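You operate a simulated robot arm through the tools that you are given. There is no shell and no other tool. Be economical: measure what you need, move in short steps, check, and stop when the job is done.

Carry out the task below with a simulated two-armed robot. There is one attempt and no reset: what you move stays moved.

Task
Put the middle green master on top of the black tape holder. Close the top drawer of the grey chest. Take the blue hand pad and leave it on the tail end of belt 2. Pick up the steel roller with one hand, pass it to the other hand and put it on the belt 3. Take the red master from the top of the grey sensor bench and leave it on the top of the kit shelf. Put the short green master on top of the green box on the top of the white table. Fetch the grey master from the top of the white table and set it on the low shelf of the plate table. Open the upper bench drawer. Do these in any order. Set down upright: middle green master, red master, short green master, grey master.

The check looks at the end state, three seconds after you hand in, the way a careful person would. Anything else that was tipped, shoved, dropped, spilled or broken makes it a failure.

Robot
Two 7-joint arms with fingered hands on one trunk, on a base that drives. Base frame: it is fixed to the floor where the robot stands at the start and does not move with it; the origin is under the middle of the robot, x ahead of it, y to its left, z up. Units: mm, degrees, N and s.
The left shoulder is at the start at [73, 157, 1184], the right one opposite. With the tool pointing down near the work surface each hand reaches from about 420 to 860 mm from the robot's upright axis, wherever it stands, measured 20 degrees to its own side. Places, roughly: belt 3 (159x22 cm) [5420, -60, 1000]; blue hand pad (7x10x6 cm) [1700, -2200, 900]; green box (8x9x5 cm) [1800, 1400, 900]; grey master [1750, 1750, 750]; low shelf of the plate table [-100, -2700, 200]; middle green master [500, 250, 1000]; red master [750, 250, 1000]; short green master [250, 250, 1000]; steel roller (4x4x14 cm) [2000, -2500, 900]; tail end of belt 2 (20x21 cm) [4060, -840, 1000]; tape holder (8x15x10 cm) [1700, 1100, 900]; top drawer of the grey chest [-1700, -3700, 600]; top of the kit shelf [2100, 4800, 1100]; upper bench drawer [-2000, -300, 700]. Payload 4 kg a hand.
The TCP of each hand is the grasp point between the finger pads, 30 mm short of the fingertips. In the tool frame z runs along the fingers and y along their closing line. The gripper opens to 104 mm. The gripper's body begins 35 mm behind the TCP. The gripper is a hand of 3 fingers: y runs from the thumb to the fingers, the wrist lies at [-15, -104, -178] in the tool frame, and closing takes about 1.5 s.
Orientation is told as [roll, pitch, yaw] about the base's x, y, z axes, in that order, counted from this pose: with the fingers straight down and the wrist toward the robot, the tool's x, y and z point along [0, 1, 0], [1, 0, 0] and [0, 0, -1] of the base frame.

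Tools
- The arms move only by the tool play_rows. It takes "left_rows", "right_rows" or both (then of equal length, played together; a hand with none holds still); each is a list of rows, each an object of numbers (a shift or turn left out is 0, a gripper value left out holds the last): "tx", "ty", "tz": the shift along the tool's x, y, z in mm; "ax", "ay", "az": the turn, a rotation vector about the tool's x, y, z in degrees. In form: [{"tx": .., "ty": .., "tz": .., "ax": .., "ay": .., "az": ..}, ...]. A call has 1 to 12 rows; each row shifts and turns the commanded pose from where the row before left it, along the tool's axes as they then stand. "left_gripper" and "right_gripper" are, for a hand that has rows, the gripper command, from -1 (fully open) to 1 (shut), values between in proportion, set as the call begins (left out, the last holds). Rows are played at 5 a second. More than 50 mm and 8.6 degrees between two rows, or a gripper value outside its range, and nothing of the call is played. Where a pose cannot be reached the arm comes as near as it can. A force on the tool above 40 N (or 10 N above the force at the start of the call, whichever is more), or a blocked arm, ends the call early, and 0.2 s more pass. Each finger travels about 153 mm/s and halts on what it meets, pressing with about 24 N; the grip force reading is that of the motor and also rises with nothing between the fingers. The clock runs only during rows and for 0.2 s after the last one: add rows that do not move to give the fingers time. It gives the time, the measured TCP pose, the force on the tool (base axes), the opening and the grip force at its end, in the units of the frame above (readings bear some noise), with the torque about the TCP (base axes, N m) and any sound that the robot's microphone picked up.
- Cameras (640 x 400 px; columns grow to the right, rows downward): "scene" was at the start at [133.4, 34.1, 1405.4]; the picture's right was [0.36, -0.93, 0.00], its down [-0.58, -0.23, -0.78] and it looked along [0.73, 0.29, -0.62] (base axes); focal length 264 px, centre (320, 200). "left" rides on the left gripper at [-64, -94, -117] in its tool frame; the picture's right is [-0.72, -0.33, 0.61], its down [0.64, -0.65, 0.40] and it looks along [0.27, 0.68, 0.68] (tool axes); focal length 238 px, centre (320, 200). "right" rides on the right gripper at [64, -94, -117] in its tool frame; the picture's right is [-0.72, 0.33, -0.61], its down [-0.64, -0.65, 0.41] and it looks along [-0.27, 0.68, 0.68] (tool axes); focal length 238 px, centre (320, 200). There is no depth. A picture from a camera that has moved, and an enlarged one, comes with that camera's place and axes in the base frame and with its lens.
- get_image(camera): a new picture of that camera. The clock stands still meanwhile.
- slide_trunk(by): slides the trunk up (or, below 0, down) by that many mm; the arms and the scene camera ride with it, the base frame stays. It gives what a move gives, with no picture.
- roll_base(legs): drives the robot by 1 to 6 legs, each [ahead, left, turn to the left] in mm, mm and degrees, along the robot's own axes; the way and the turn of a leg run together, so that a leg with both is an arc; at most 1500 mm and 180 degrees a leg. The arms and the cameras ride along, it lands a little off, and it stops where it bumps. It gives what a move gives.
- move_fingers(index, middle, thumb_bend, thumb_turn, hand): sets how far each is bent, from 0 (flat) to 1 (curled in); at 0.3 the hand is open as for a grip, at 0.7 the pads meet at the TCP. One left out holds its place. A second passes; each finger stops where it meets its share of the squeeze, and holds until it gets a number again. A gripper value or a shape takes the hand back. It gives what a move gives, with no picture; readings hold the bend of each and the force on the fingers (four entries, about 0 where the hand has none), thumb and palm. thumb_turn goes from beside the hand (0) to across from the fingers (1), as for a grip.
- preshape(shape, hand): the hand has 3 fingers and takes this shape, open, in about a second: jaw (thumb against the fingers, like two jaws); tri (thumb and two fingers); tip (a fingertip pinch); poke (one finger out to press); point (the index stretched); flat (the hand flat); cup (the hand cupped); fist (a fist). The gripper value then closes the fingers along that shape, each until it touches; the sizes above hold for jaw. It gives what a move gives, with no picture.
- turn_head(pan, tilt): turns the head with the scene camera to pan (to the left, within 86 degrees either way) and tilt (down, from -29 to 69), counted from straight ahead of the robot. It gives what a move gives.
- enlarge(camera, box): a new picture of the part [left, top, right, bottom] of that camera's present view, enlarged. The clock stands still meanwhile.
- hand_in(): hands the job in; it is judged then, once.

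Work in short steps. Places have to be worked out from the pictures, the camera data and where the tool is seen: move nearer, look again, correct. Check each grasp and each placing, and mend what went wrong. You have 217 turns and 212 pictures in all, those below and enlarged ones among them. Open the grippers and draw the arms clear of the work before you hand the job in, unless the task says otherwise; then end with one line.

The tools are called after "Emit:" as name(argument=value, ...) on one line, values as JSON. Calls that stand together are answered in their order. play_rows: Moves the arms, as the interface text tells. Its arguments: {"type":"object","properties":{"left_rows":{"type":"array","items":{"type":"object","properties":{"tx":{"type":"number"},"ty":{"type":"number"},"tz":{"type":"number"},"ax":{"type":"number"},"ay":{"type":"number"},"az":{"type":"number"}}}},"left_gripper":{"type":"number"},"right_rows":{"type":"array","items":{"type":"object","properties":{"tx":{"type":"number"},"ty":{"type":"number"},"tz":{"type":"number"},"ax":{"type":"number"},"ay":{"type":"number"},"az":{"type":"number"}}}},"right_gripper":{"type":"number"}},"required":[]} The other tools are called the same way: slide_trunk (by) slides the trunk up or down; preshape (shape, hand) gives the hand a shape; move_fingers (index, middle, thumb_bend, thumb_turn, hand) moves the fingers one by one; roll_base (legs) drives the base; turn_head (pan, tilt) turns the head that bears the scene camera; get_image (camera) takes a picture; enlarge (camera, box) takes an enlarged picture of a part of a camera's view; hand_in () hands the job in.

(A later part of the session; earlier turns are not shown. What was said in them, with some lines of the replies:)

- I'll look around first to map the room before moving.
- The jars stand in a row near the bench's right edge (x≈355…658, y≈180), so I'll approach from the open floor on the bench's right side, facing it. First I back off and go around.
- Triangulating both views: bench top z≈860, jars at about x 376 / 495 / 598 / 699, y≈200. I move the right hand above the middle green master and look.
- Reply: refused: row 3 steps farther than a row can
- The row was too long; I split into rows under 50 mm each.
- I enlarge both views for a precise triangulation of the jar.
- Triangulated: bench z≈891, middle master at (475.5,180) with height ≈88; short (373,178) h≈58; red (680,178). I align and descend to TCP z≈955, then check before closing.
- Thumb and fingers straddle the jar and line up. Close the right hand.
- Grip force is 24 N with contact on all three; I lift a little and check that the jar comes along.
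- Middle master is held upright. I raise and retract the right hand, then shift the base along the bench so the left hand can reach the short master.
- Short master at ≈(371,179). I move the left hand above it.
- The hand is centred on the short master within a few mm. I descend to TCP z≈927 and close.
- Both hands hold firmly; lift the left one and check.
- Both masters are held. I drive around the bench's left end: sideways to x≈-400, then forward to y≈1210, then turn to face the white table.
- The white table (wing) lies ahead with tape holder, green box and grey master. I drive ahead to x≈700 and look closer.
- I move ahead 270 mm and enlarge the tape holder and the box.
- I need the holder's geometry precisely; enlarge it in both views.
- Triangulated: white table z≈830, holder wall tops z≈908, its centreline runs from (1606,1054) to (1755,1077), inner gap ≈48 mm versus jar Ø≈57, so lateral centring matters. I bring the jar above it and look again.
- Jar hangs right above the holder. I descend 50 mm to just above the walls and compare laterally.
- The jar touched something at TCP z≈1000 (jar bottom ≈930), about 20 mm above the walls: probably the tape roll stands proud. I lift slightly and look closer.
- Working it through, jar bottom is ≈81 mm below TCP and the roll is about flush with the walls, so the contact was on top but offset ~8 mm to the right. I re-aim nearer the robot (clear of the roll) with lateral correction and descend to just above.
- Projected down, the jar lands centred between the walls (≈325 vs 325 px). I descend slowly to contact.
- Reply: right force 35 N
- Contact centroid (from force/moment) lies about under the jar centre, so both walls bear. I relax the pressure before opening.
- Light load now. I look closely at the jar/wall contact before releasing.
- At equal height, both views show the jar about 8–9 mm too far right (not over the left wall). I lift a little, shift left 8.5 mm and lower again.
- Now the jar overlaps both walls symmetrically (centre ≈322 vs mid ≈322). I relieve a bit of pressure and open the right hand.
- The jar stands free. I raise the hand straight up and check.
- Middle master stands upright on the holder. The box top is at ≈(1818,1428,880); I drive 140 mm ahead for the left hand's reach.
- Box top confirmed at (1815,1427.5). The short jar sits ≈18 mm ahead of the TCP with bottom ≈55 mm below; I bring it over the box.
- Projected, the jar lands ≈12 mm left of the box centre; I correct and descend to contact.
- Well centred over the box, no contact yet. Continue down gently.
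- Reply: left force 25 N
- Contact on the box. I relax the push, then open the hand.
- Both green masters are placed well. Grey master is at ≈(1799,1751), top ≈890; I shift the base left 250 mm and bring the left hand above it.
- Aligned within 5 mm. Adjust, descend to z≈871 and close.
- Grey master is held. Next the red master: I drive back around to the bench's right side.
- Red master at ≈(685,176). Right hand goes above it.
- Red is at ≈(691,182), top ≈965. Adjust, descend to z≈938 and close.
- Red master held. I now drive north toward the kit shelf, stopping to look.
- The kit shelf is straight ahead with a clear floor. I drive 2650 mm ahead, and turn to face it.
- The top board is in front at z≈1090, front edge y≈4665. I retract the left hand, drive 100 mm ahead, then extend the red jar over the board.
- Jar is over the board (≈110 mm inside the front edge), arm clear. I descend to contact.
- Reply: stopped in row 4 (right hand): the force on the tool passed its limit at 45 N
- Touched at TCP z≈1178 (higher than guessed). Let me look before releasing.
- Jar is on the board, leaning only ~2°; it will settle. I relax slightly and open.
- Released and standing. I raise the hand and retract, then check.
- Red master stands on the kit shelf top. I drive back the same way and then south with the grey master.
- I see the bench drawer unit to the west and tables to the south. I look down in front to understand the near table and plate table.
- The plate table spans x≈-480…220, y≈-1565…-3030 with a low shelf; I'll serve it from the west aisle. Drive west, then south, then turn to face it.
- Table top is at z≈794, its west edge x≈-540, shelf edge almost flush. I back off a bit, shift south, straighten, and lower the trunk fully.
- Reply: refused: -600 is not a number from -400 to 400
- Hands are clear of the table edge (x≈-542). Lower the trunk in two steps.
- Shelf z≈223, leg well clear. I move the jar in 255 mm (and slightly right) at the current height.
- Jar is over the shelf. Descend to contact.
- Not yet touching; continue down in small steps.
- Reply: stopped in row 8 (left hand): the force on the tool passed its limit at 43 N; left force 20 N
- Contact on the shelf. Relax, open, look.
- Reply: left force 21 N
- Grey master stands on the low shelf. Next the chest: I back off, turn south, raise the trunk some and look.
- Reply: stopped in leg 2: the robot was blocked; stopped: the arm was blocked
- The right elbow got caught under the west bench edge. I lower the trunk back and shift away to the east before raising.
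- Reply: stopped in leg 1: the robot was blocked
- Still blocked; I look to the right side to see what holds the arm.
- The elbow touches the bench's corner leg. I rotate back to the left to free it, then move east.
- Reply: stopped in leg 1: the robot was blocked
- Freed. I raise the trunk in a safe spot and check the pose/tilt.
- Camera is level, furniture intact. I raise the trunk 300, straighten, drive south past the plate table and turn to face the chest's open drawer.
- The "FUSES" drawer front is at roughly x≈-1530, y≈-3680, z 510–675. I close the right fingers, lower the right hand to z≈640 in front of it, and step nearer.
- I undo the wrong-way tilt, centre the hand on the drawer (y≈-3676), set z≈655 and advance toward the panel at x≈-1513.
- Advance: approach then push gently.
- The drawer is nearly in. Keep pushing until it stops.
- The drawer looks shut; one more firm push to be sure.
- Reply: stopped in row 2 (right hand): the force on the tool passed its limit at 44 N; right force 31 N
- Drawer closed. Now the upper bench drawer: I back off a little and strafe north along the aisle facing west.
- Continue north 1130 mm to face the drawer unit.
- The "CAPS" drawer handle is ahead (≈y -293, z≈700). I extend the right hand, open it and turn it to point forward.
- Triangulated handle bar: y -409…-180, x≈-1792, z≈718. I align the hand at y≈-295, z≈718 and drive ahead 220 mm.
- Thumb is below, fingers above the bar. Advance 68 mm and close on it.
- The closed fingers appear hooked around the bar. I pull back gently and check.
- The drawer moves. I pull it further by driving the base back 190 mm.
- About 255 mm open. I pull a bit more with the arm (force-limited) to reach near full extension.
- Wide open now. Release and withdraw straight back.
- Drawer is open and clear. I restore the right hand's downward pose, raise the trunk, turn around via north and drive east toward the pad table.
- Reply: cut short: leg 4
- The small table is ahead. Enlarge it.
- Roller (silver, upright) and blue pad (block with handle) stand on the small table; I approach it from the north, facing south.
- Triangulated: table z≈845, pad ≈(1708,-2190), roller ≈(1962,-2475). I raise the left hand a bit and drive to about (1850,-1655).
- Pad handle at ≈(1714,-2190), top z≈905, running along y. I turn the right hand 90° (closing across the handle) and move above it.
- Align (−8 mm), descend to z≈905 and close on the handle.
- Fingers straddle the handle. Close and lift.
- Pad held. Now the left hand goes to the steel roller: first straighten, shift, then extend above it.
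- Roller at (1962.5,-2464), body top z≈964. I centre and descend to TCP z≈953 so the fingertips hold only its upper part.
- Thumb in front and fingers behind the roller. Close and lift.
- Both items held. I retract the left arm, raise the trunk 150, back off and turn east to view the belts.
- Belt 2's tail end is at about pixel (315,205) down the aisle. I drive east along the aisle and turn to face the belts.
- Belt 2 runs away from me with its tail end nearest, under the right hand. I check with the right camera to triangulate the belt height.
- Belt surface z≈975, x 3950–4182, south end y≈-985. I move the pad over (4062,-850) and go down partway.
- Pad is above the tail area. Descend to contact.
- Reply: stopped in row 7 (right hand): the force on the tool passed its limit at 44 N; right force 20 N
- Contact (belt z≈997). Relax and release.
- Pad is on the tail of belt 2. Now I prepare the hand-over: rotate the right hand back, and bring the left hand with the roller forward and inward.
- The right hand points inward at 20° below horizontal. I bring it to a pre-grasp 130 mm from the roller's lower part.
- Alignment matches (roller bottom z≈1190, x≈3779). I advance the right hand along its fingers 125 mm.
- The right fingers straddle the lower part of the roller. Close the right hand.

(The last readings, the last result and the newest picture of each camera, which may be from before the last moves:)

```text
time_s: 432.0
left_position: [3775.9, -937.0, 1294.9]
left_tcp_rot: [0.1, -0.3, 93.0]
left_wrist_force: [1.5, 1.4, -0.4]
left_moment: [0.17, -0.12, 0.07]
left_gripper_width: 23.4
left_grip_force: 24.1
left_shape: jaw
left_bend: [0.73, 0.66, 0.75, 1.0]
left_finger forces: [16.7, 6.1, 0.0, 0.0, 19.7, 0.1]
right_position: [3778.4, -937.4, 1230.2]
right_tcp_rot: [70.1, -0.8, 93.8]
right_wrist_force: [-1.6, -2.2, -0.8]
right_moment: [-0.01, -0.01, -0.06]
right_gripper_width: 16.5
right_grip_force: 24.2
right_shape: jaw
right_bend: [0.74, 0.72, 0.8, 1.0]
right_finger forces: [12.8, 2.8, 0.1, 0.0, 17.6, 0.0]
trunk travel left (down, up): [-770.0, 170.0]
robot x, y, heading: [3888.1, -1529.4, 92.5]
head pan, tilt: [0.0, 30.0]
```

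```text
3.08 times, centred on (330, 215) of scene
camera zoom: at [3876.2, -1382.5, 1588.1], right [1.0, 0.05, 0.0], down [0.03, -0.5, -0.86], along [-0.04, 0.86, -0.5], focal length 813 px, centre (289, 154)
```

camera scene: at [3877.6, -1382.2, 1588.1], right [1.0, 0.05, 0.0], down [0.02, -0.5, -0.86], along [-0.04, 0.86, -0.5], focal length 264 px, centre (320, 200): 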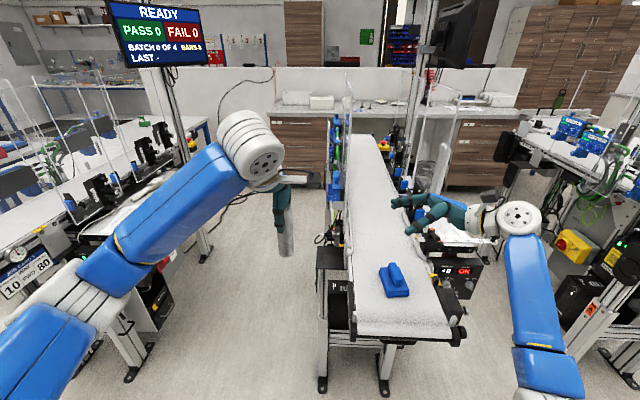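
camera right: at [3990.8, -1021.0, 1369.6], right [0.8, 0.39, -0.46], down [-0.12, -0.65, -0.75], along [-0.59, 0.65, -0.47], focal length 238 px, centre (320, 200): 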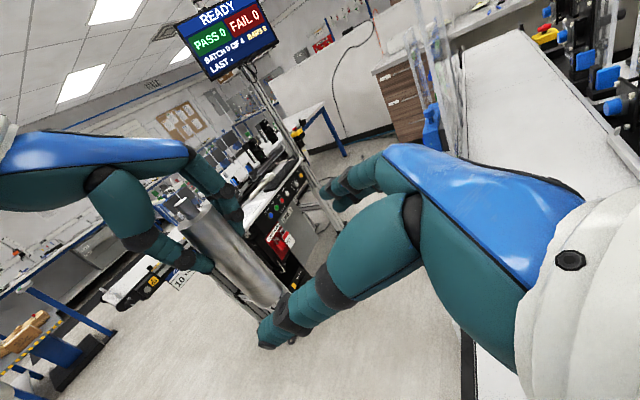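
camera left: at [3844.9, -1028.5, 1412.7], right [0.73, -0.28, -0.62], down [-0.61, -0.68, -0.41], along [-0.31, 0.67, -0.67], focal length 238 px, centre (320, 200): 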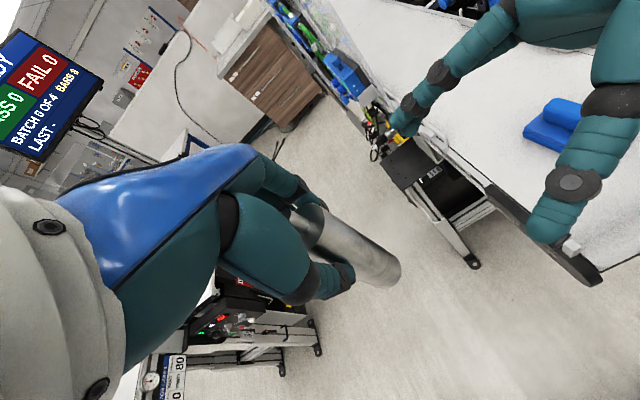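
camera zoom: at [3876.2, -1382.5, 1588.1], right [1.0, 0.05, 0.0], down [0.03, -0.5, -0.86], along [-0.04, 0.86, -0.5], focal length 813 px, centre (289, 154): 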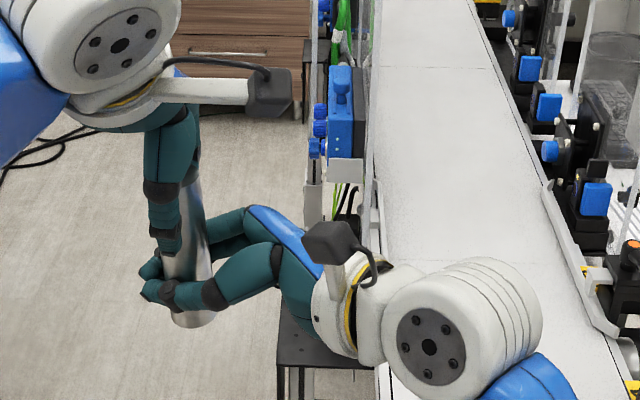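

Right hand holds too. Now the left hand opens, then rises straight up.

Emit:
play_rows(left_rows=[{}, {}, {}, {}, {}, {}, {}, {}], left_gripper=-1)

Emit:
enlarge(camera="scene", box=[260, 150, 400, 280])

Emit:
play_rows(left_rows=[{"tz": -20}, {"tz": -30}, {"tz": -35}, {"tz": -35}, {"tx": 40}, {"tx": 40}, {"tx": 40}, {"tx": 40}, {}])

Emit:
get_image(camera="scene")

```text
time_s: 433.8
left_position: [3775.2, -936.6, 1297.0]
left_tcp_rot: [0.0, -0.3, 93.0]
left_wrist_force: [1.2, 0.7, -0.4]
left_moment: [0.01, -0.01, -0.03]
left_gripper_width: 103.2
left_grip_force: 0.2
left_shape: jaw
left_bend: [0.3, 0.3, 0.3, 0.98]
left_finger forces: [0.0, 0.0, 0.0, 0.0, 0.1, 0.0]
right_position: [3777.2, -938.0, 1230.4]
right_tcp_rot: [70.2, -0.8, 93.8]
right_wrist_force: [-0.4, -0.3, -0.4]
right_moment: [-0.01, 0.04, 0.02]
right_gripper_width: 17.0
right_grip_force: 23.9
right_shape: jaw
right_bend: [0.74, 0.72, 0.8, 1.0]
right_finger forces: [12.9, 3.2, 0.0, 0.0, 15.7, 0.1]
trunk travel left (down, up): [-770.0, 170.0]
robot x, y, heading: [3885.3, -1528.1, 92.7]
head pan, tilt: [0.0, 30.0]
```

```text
3.08 times, centred on (330, 215) of scene
camera zoom: at [3876.2, -1382.5, 1588.1], right [1.0, 0.05, 0.0], down [0.03, -0.5, -0.86], along [-0.04, 0.86, -0.5], focal length 813 px, centre (289, 154)
```

zoom: 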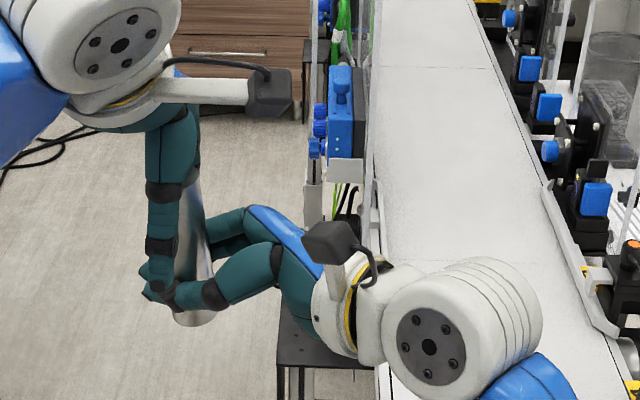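

```text
time_s: 435.8
left_position: [3612.1, -945.7, 1414.7]
left_tcp_rot: [0.1, -0.3, 93.0]
left_wrist_force: [-0.5, -0.1, -0.2]
left_moment: [-0.04, 0.0, 0.02]
left_gripper_width: 103.6
left_grip_force: 0.1
left_shape: jaw
left_bend: [0.3, 0.3, 0.3, 0.98]
left_finger forces: [0.0, 0.0, 0.0, 0.0, 0.1, 0.1]
right_position: [3777.0, -938.4, 1230.3]
right_tcp_rot: [70.2, -0.8, 93.8]
right_wrist_force: [0.3, -0.5, 0.1]
right_moment: [0.04, -0.02, 0.0]
right_gripper_width: 16.4
right_grip_force: 23.5
right_shape: jaw
right_bend: [0.74, 0.72, 0.8, 1.0]
right_finger forces: [12.7, 3.1, 0.1, 0.0, 15.6, 0.1]
trunk travel left (down, up): [-770.0, 170.0]
robot x, y, heading: [3882.7, -1531.0, 92.7]
head pan, tilt: [0.0, 30.0]
```

```text
70 pictures are left
camera scene: at [3875.4, -1382.4, 1588.1], right [1.0, 0.05, 0.0], down [0.03, -0.5, -0.86], along [-0.04, 0.86, -0.5], focal length 264 px, centre (320, 200)
```

scene: 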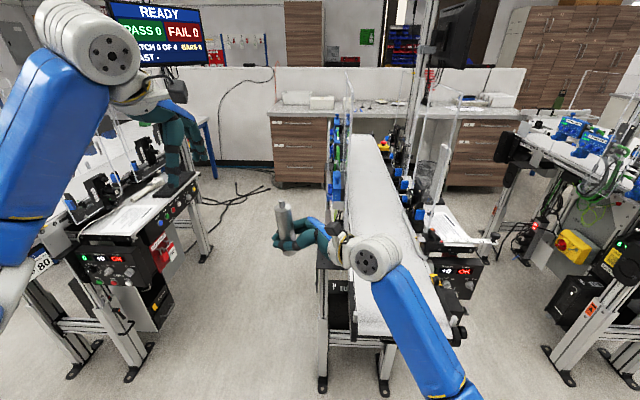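

The roller is now in the right hand. I drive east toward belt 3 and turn to face its south end diagonally.

Emit:
roll_base(legs=[[-100, 0, 0], [0, -1150, -2.7]])

Emit:
get_image(camera="scene")

```text
time_s: 442.5
left_position: [4837.0, -1010.5, 1413.9]
left_tcp_rot: [0.0, -0.3, 88.9]
left_wrist_force: [-0.1, -0.1, -0.2]
left_moment: [0.01, 0.0, 0.01]
left_gripper_width: 103.5
left_grip_force: 0.0
left_shape: jaw
left_bend: [0.3, 0.3, 0.3, 0.98]
left_finger forces: [0.0, 0.0, 0.0, 0.0, 0.1, 0.1]
right_position: [5000.9, -1013.1, 1231.0]
right_tcp_rot: [70.0, -0.8, 89.8]
right_wrist_force: [-0.5, 0.3, -1.3]
right_moment: [0.03, 0.0, 0.0]
right_gripper_width: 16.3
right_grip_force: 23.9
right_shape: jaw
right_bend: [0.74, 0.72, 0.8, 1.0]
right_finger forces: [12.8, 3.1, 0.1, 0.0, 15.7, 0.1]
trunk travel left (down, up): [-770.0, 170.0]
robot x, y, heading: [5072.3, -1610.2, 88.9]
head pan, tilt: [0.0, 30.0]
```

```text
69 pictures are left
camera scene: at [5067.5, -1464.2, 1588.1], right [1.0, -0.02, 0.0], down [-0.01, -0.5, -0.86], along [0.02, 0.86, -0.5], focal length 264 px, centre (320, 200)
```

scene: 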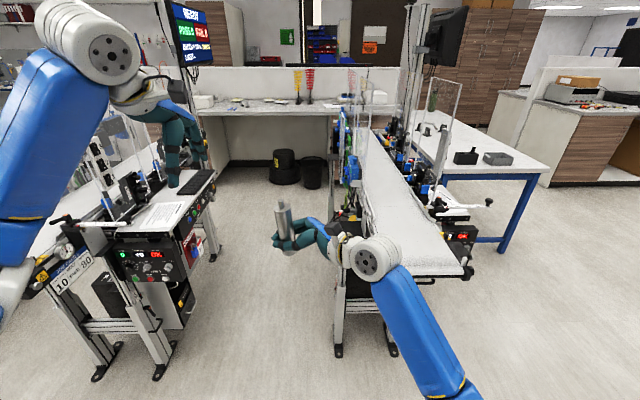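

Belt 3's end is at about (5405,-890). I tuck the left hand back, then turn right 45° and look.

Emit:
play_rows(left_rows=[{"ty": -40, "tx": 20}, {"ty": -40, "tx": 20}, {"ty": -40, "tx": 20}, {"ty": -30, "tx": 20}, {}])

Emit:
roll_base(legs=[[0, 0, -45], [180, 180, 0]])

Emit:
get_image(camera="scene")

Emit:
get_image(camera="right")

```text
time_s: 443.7
left_position: [4756.8, -1161.9, 1419.1]
left_tcp_rot: [0.1, -0.4, 88.8]
left_wrist_force: [0.7, -0.2, -0.2]
left_moment: [0.01, -0.01, 0.01]
left_gripper_width: 103.8
left_grip_force: 0.1
left_shape: jaw
left_bend: [0.3, 0.3, 0.3, 0.98]
left_finger forces: [0.0, 0.0, 0.0, 0.1, 0.0, 0.1]
right_position: [5005.9, -1016.4, 1231.7]
right_tcp_rot: [70.3, -0.9, 89.7]
right_wrist_force: [0.7, 0.5, -2.1]
right_moment: [0.0, 0.02, -0.01]
right_gripper_width: 16.5
right_grip_force: 24.2
right_shape: jaw
right_bend: [0.74, 0.72, 0.8, 1.0]
right_finger forces: [12.8, 3.1, 0.0, 0.1, 15.6, 0.1]
trunk travel left (down, up): [-770.0, 170.0]
robot x, y, heading: [5067.8, -1608.2, 89.0]
head pan, tilt: [0.0, 30.0]
```

```text
time_s: 447.6
left_position: [5160.2, -820.7, 1421.2]
left_tcp_rot: [0.4, -0.6, 44.8]
left_wrist_force: [-0.1, -0.3, -0.3]
left_moment: [0.01, -0.03, 0.02]
left_gripper_width: 103.5
left_grip_force: 0.0
left_shape: jaw
left_bend: [0.3, 0.3, 0.3, 0.98]
left_finger forces: [0.1, 0.1, 0.1, 0.1, 0.0, 0.1]
right_position: [5440.6, -888.6, 1234.2]
right_tcp_rot: [70.4, -1.1, 45.6]
right_wrist_force: [0.3, -0.7, -2.1]
right_moment: [0.03, -0.03, -0.01]
right_gripper_width: 16.5
right_grip_force: 24.1
right_shape: jaw
right_bend: [0.74, 0.72, 0.8, 1.0]
right_finger forces: [12.4, 2.9, 0.1, 0.1, 15.3, 0.0]
trunk travel left (down, up): [-770.0, 170.0]
robot x, y, heading: [5070.3, -1354.0, 44.7]
head pan, tilt: [0.0, 30.0]
```

```text
68 pictures are left
camera scene: at [5173.7, -1258.2, 1588.7], right [0.7, -0.71, 0.0], down [-0.36, -0.35, -0.87], along [0.62, 0.61, -0.5], focal length 264 px, centre (320, 200)
```

scene: 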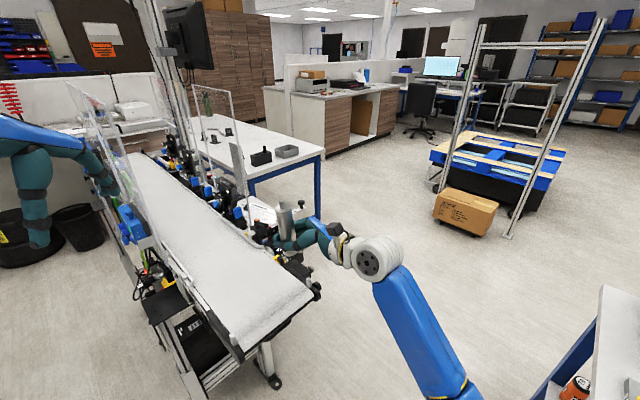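

```text
67 pictures are left
camera right: at [5436.0, -1019.8, 1330.4], right [0.82, -0.33, -0.46], down [-0.56, -0.34, -0.75], along [0.09, 0.88, -0.47], focal length 238 px, centre (320, 200)
```

right: 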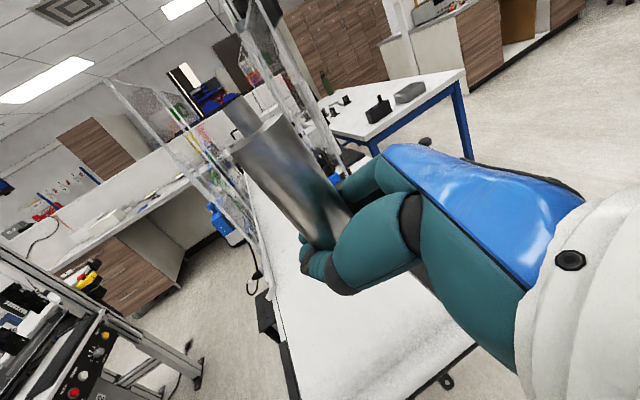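

I enlarge to check the roller's tilt in the right hand.

Emit:
enlarge(camera="scene", box=[250, 170, 390, 300])

Emit:
turn_head(pan=0, tilt=38)

Emit:
enlarge(camera="left", box=[300, 0, 640, 240])

```text
3.08 times, centred on (320, 235) of scene
camera zoom: at [5173.7, -1258.2, 1588.7], right [0.7, -0.71, 0.0], down [-0.36, -0.35, -0.87], along [0.62, 0.61, -0.5], focal length 813 px, centre (320, 92)
```

zoom: 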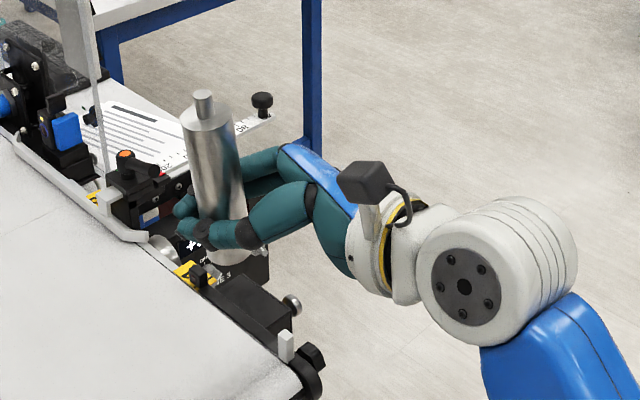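

```text
time_s: 448.3
left_position: [5157.0, -816.9, 1419.0]
left_tcp_rot: [0.2, -0.5, 44.8]
left_wrist_force: [0.0, -0.6, 0.9]
left_moment: [-0.01, 0.01, -0.03]
left_gripper_width: 103.8
left_grip_force: 0.0
left_shape: jaw
left_bend: [0.3, 0.3, 0.3, 0.98]
left_finger forces: [0.1, 0.0, 0.0, 0.0, 0.0, 0.1]
right_position: [5437.2, -884.4, 1232.6]
right_tcp_rot: [70.1, -1.2, 45.7]
right_wrist_force: [0.2, 0.3, -2.3]
right_moment: [0.03, 0.01, -0.03]
right_gripper_width: 16.7
right_grip_force: 24.1
right_shape: jaw
right_bend: [0.74, 0.72, 0.8, 1.0]
right_finger forces: [12.6, 2.8, 0.0, 0.1, 15.4, 0.0]
trunk travel left (down, up): [-770.0, 170.0]
robot x, y, heading: [5073.4, -1354.8, 44.7]
head pan, tilt: [0.0, 38.0]
```

```text
1.67 times, centred on (470, 120) of left
camera zoom: at [5135.2, -930.3, 1535.6], right [0.28, -0.73, -0.62], down [-0.91, 0.0, -0.41], along [0.3, 0.68, -0.67], focal length 397 px, centre (70, 333)
```

zoom: 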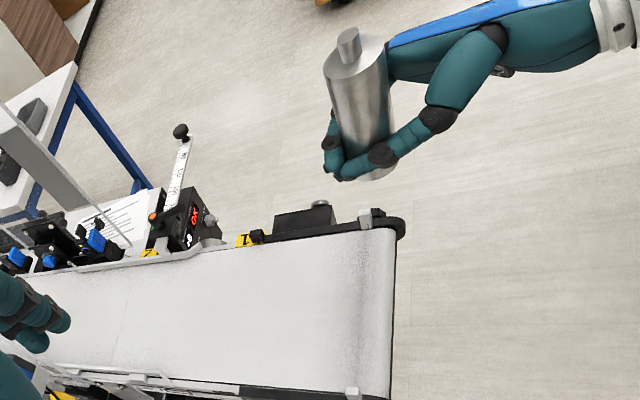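

The roller leans about 5–6° toward −x. I correct this by rotating the right hand, and move it over the belt (≈(5413,-770)).

Emit:
play_rows(right_rows=[{"ax": 1.4, "ay": 4.2, "az": 3.8}, {"tx": 8, "ty": 16.2, "tz": 23}, {"tx": 8, "ty": 16.2, "tz": 23}, {"tx": 8, "ty": 16.2, "tz": 23}, {"tx": 8, "ty": 16.2, "tz": 23}, {}])

Emit:
enlarge(camera="scene", box=[220, 100, 360, 230])

Emit:
enlarge(camera="left", box=[300, 0, 640, 240])

```text
time_s: 449.7
left_position: [5158.2, -816.2, 1420.2]
left_tcp_rot: [0.3, -0.5, 44.9]
left_wrist_force: [-1.0, -0.6, 0.6]
left_moment: [-0.01, 0.0, -0.02]
left_gripper_width: 103.6
left_grip_force: 0.0
left_shape: jaw
left_bend: [0.3, 0.3, 0.3, 0.98]
left_finger forces: [0.0, 0.0, 0.0, 0.0, 0.0, 0.1]
right_position: [5415.1, -771.0, 1234.9]
right_tcp_rot: [74.4, 3.1, 45.9]
right_wrist_force: [0.1, 0.3, -1.4]
right_moment: [0.04, 0.04, 0.0]
right_gripper_width: 16.7
right_grip_force: 23.6
right_shape: jaw
right_bend: [0.74, 0.72, 0.8, 1.0]
right_finger forces: [12.4, 2.9, 0.0, 0.0, 15.2, 0.0]
trunk travel left (down, up): [-770.0, 170.0]
robot x, y, heading: [5072.7, -1352.6, 44.7]
head pan, tilt: [0.0, 38.0]
```

```text
3.08 times, centred on (290, 165) of scene
camera zoom: at [5169.5, -1253.2, 1575.8], right [0.7, -0.71, 0.0], down [-0.44, -0.44, -0.79], along [0.56, 0.55, -0.62], focal length 813 px, centre (412, 308)
```

zoom: 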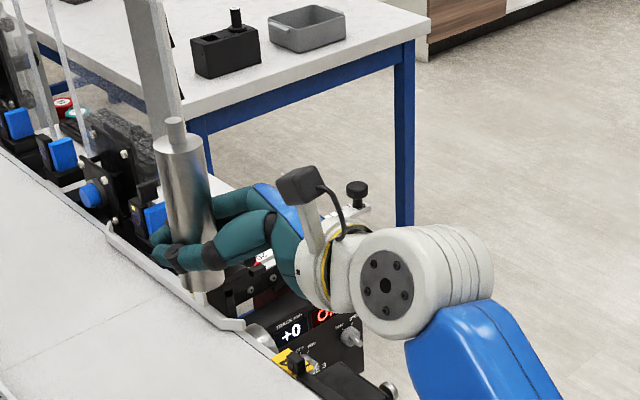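

```text
1.67 times, centred on (470, 120) of left
camera zoom: at [5136.5, -930.1, 1535.5], right [0.28, -0.73, -0.62], down [-0.91, 0.0, -0.41], along [0.3, 0.68, -0.67], focal length 397 px, centre (70, 333)
```

zoom: 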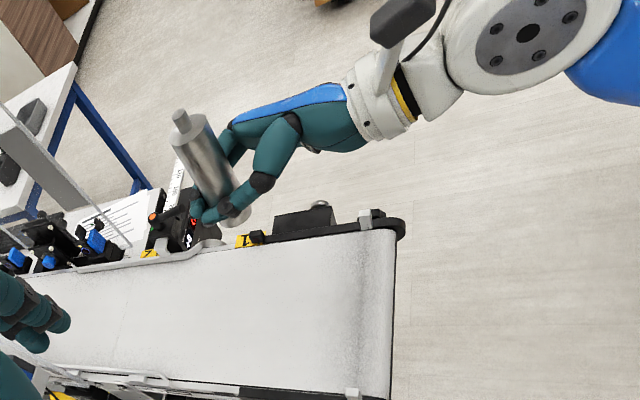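

Upright within ~1° and centred over the belt. Descend 150 mm straight down.

Emit:
play_rows(right_rows=[{"tx": -38.5, "ty": 2.2, "tz": 10.8}, {"tx": -38.5, "ty": 2.2, "tz": 10.8}, {"tx": -38.5, "ty": 2.2, "tz": 10.8}, {"tx": -28.9, "ty": 1.6, "tz": 8.1}, {}])

Emit:
get_image(camera="scene")

Emit:
enlarge(camera="left", box=[300, 60, 600, 280])

```text
time_s: 450.9
left_position: [5158.4, -816.1, 1418.6]
left_tcp_rot: [0.2, -0.6, 44.8]
left_wrist_force: [-0.4, -1.1, -0.1]
left_moment: [0.02, 0.01, -0.01]
left_gripper_width: 103.8
left_grip_force: 0.1
left_shape: jaw
left_bend: [0.3, 0.3, 0.3, 0.98]
left_finger forces: [0.0, 0.0, 0.0, 0.0, 0.0, 0.1]
right_position: [5415.4, -771.1, 1084.7]
right_tcp_rot: [74.4, 3.1, 45.8]
right_wrist_force: [-0.8, -0.4, -1.4]
right_moment: [0.01, -0.01, -0.01]
right_gripper_width: 16.6
right_grip_force: 24.6
right_shape: jaw
right_bend: [0.74, 0.72, 0.8, 1.0]
right_finger forces: [12.2, 2.8, 0.0, 0.0, 15.0, 0.0]
trunk travel left (down, up): [-770.0, 170.0]
robot x, y, heading: [5071.8, -1357.7, 44.6]
head pan, tilt: [0.0, 38.0]
```

```text
62 pictures are left
camera scene: at [5169.4, -1253.2, 1575.8], right [0.7, -0.71, 0.0], down [-0.44, -0.44, -0.79], along [0.56, 0.55, -0.62], focal length 264 px, centre (320, 200)
```

scene: 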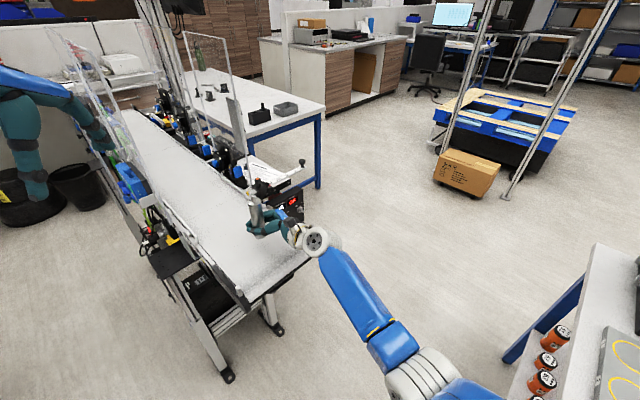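

```text
1.82 times, centred on (450, 170) of left
camera zoom: at [5136.7, -929.9, 1535.4], right [0.28, -0.73, -0.62], down [-0.91, 0.0, -0.41], along [0.3, 0.68, -0.67], focal length 433 px, centre (84, 254)
```

zoom: 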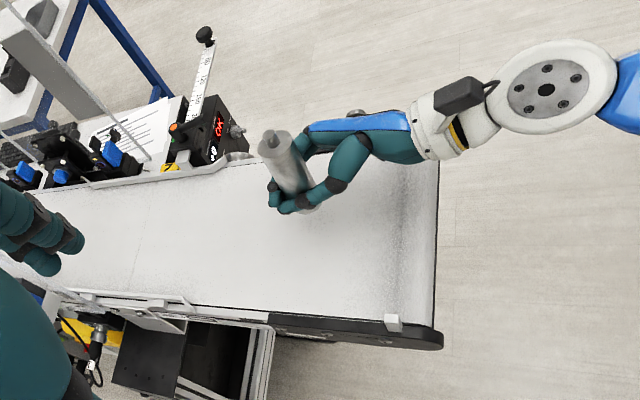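

Looks right. Continue down gently to contact.

Emit:
play_rows(right_rows=[{"tx": -17.3, "ty": 1, "tz": 4.8}, {"tx": -9.6, "ty": 0.5, "tz": 2.7}, {"tx": -3.85, "ty": 0.2, "tz": 1.1}, {"tx": -3.85, "ty": 0.2, "tz": 1.1}, {"tx": -3.85, "ty": 0.2, "tz": 1.1}, {"tx": -3.85, "ty": 0.2, "tz": 1.1}, {"tx": -3.85, "ty": 0.2, "tz": 1.1}, {"tx": -2.9, "ty": 0.2, "tz": 0.8}, {"tx": -2.9, "ty": 0.2, "tz": 0.8}, {"tx": -2.9, "ty": 0.2, "tz": 0.8}, {}])

Emit:
enlarge(camera="scene", box=[210, 160, 350, 290])

```text
time_s: 453.3
left_position: [5155.2, -819.4, 1420.3]
left_tcp_rot: [0.2, -0.7, 44.8]
left_wrist_force: [0.5, -0.7, 0.4]
left_moment: [0.02, 0.0, 0.01]
left_gripper_width: 103.8
left_grip_force: 0.1
left_shape: jaw
left_bend: [0.3, 0.3, 0.3, 0.98]
left_finger forces: [0.0, 0.1, 0.0, 0.0, 0.0, 0.1]
right_position: [5412.0, -772.7, 1030.9]
right_tcp_rot: [74.7, 2.7, 45.8]
right_wrist_force: [-1.6, 3.4, 22.4]
right_moment: [0.1, -0.06, 0.1]
right_gripper_width: 16.0
right_grip_force: 23.9
right_shape: jaw
right_bend: [0.74, 0.72, 0.82, 1.0]
right_finger forces: [13.5, 3.7, 0.0, 0.1, 11.7, 0.0]
trunk travel left (down, up): [-770.0, 170.0]
robot x, y, heading: [5070.5, -1353.9, 44.7]
head pan, tilt: [0.0, 38.0]
```

```text
3.08 times, centred on (280, 225) of scene
camera zoom: at [5165.5, -1257.4, 1576.6], right [0.7, -0.71, 0.0], down [-0.44, -0.43, -0.79], along [0.56, 0.55, -0.61], focal length 813 px, centre (443, 123)
```

zoom: 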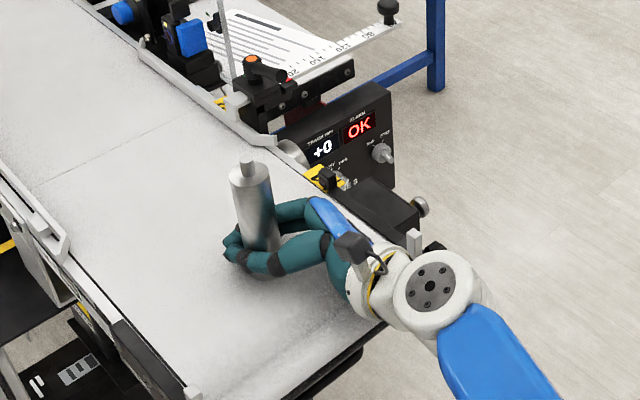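

Standing on the belt with ~24 N. I relax and open.

Emit:
play_rows(right_rows=[{"tx": 3.8, "ty": -0.2, "tz": -1.1}, {"tx": 1.9, "ty": -0.1, "tz": -0.5}, {}])

Emit:
play_rows(right_rows=[{}, {}, {}, {}, {}, {}, {}, {}], right_gripper=-1)

Emit:
enlarge(camera="scene", box=[210, 160, 350, 290])

```text
time_s: 454.1
left_position: [5157.2, -817.1, 1420.0]
left_tcp_rot: [0.2, -0.6, 44.7]
left_wrist_force: [-0.3, 0.6, 0.0]
left_moment: [0.03, 0.0, 0.01]
left_gripper_width: 103.9
left_grip_force: 0.1
left_shape: jaw
left_bend: [0.3, 0.3, 0.3, 0.98]
left_finger forces: [0.0, 0.1, 0.1, 0.0, 0.0, 0.0]
right_position: [5414.4, -771.3, 1033.0]
right_tcp_rot: [74.3, 3.1, 45.8]
right_wrist_force: [-3.2, 1.2, 6.0]
right_moment: [0.02, 0.01, 0.05]
right_gripper_width: 16.2
right_grip_force: 24.3
right_shape: jaw
right_bend: [0.74, 0.72, 0.81, 1.0]
right_finger forces: [11.2, 3.1, 0.0, 0.0, 13.2, 0.0]
trunk travel left (down, up): [-770.0, 170.0]
robot x, y, heading: [5075.2, -1354.5, 44.7]
head pan, tilt: [0.0, 38.0]
```

```text
time_s: 455.9
left_position: [5158.3, -817.0, 1419.2]
left_tcp_rot: [0.2, -0.5, 44.7]
left_wrist_force: [-0.3, 0.6, -0.4]
left_moment: [0.02, 0.01, 0.01]
left_gripper_width: 103.7
left_grip_force: 0.2
left_shape: jaw
left_bend: [0.3, 0.3, 0.3, 0.98]
left_finger forces: [0.0, 0.0, 0.1, 0.1, 0.0, 0.0]
right_position: [5415.3, -770.7, 1032.3]
right_tcp_rot: [74.4, 3.0, 45.9]
right_wrist_force: [0.6, -0.2, 0.2]
right_moment: [0.01, 0.01, -0.01]
right_gripper_width: 103.6
right_grip_force: 0.1
right_shape: jaw
right_bend: [0.3, 0.3, 0.3, 0.98]
right_finger forces: [0.0, 0.0, 0.1, 0.0, 0.0, 0.0]
trunk travel left (down, up): [-770.0, 170.0]
robot x, y, heading: [5072.5, -1356.6, 44.8]
head pan, tilt: [0.0, 38.0]
```

```text
3.08 times, centred on (280, 225) of scene
camera zoom: at [5169.3, -1253.5, 1575.8], right [0.7, -0.71, 0.0], down [-0.44, -0.44, -0.79], along [0.56, 0.55, -0.62], focal length 813 px, centre (443, 123)
```

zoom: 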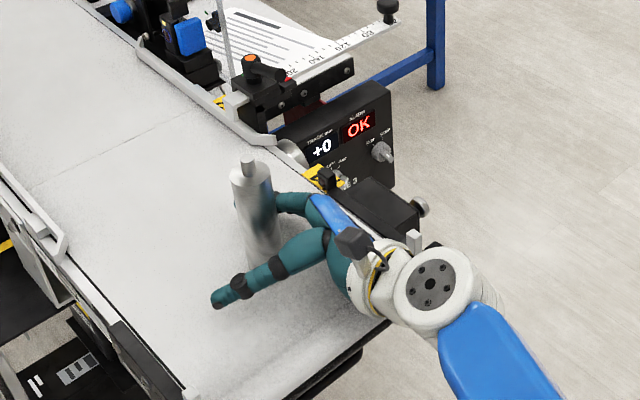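

Roller stands free. Withdraw the right hand along its fingers.

Emit:
play_rows(right_rows=[{"tz": -15}, {"tz": -25}, {"tz": -35}, {"tz": -40}, {"tz": -45}, {"tx": 45}, {"tx": 45}, {"tx": 40}, {}])

Emit:
get_image(camera="scene")

```text
time_s: 457.9
left_position: [5159.7, -817.5, 1419.2]
left_tcp_rot: [0.3, -0.5, 44.8]
left_wrist_force: [-0.3, 0.4, 0.1]
left_moment: [-0.01, -0.01, -0.03]
left_gripper_width: 103.6
left_grip_force: 0.1
left_shape: jaw
left_bend: [0.3, 0.3, 0.3, 0.98]
left_finger forces: [0.0, 0.0, 0.1, 0.0, 0.1, 0.0]
right_position: [5508.1, -849.1, 1201.7]
right_tcp_rot: [74.4, 3.0, 45.9]
right_wrist_force: [-0.5, -0.2, 0.6]
right_moment: [-0.02, 0.02, -0.01]
right_gripper_width: 103.8
right_grip_force: 0.1
right_shape: jaw
right_bend: [0.3, 0.3, 0.3, 0.98]
right_finger forces: [0.0, 0.0, 0.0, 0.0, 0.0, 0.0]
trunk travel left (down, up): [-770.0, 170.0]
robot x, y, heading: [5069.1, -1358.8, 45.0]
head pan, tilt: [0.0, 38.0]
```

```text
58 pictures are left
camera scene: at [5170.1, -1254.1, 1575.8], right [0.7, -0.71, 0.0], down [-0.44, -0.44, -0.79], along [0.56, 0.55, -0.62], focal length 264 px, centre (320, 200)
```

scene: 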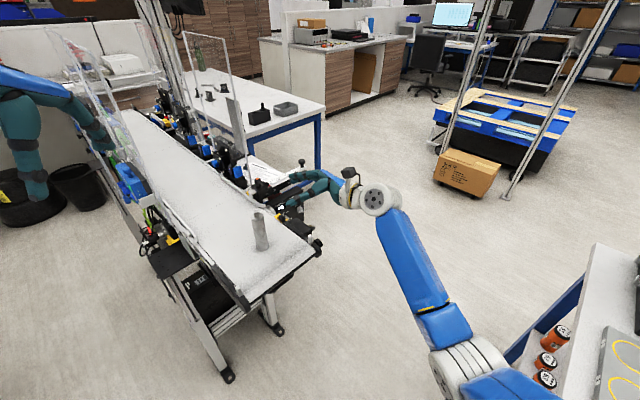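

All items are placed. I back the robot clear and take a last look before handing in.

Emit:
roll_base(legs=[[-300, 0, 0]])

Emit:
get_image(camera="scene")

```text
time_s: 459.9
left_position: [4946.9, -1026.6, 1418.3]
left_tcp_rot: [0.2, -0.4, 44.9]
left_wrist_force: [0.1, -0.5, -0.5]
left_moment: [0.03, 0.01, -0.02]
left_gripper_width: 103.7
left_grip_force: 0.1
left_shape: jaw
left_bend: [0.3, 0.3, 0.3, 0.98]
left_finger forces: [0.1, 0.1, 0.1, 0.1, 0.1, 0.0]
right_position: [5297.5, -1058.0, 1200.6]
right_tcp_rot: [74.4, 3.1, 45.9]
right_wrist_force: [0.5, -0.2, -0.8]
right_moment: [0.01, 0.02, -0.02]
right_gripper_width: 103.8
right_grip_force: 0.1
right_shape: jaw
right_bend: [0.3, 0.3, 0.3, 0.98]
right_finger forces: [0.1, 0.1, 0.1, 0.0, 0.1, 0.0]
trunk travel left (down, up): [-770.0, 170.0]
robot x, y, heading: [4854.4, -1570.6, 44.6]
head pan, tilt: [0.0, 38.0]
```

```text
57 pictures are left
camera scene: at [4959.5, -1463.2, 1575.4], right [0.7, -0.71, 0.0], down [-0.44, -0.44, -0.78], along [0.56, 0.55, -0.62], focal length 264 px, centre (320, 200)
```

scene: 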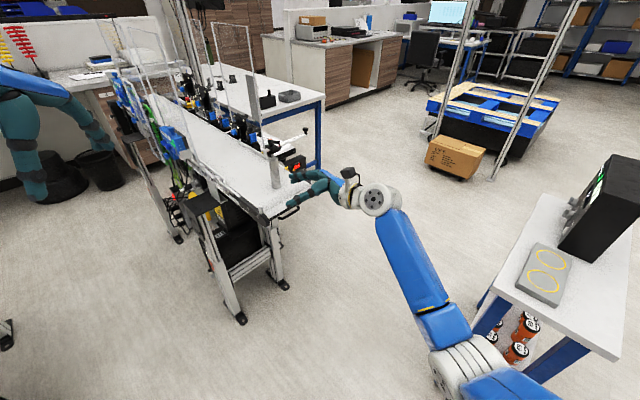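

The roller stands on belt 3, both hands are empty, open and clear. Handing in.

Emit:
hand_in()

```text
The job is handed in.
```

All eight tasks are done and the job is handed in, but during the job my right elbow caught on a west bench. It caught under that bench's edge and against a leg while I was turning and raising the trunk. I freed it, and later pictures showed the bench and the things on it in place.
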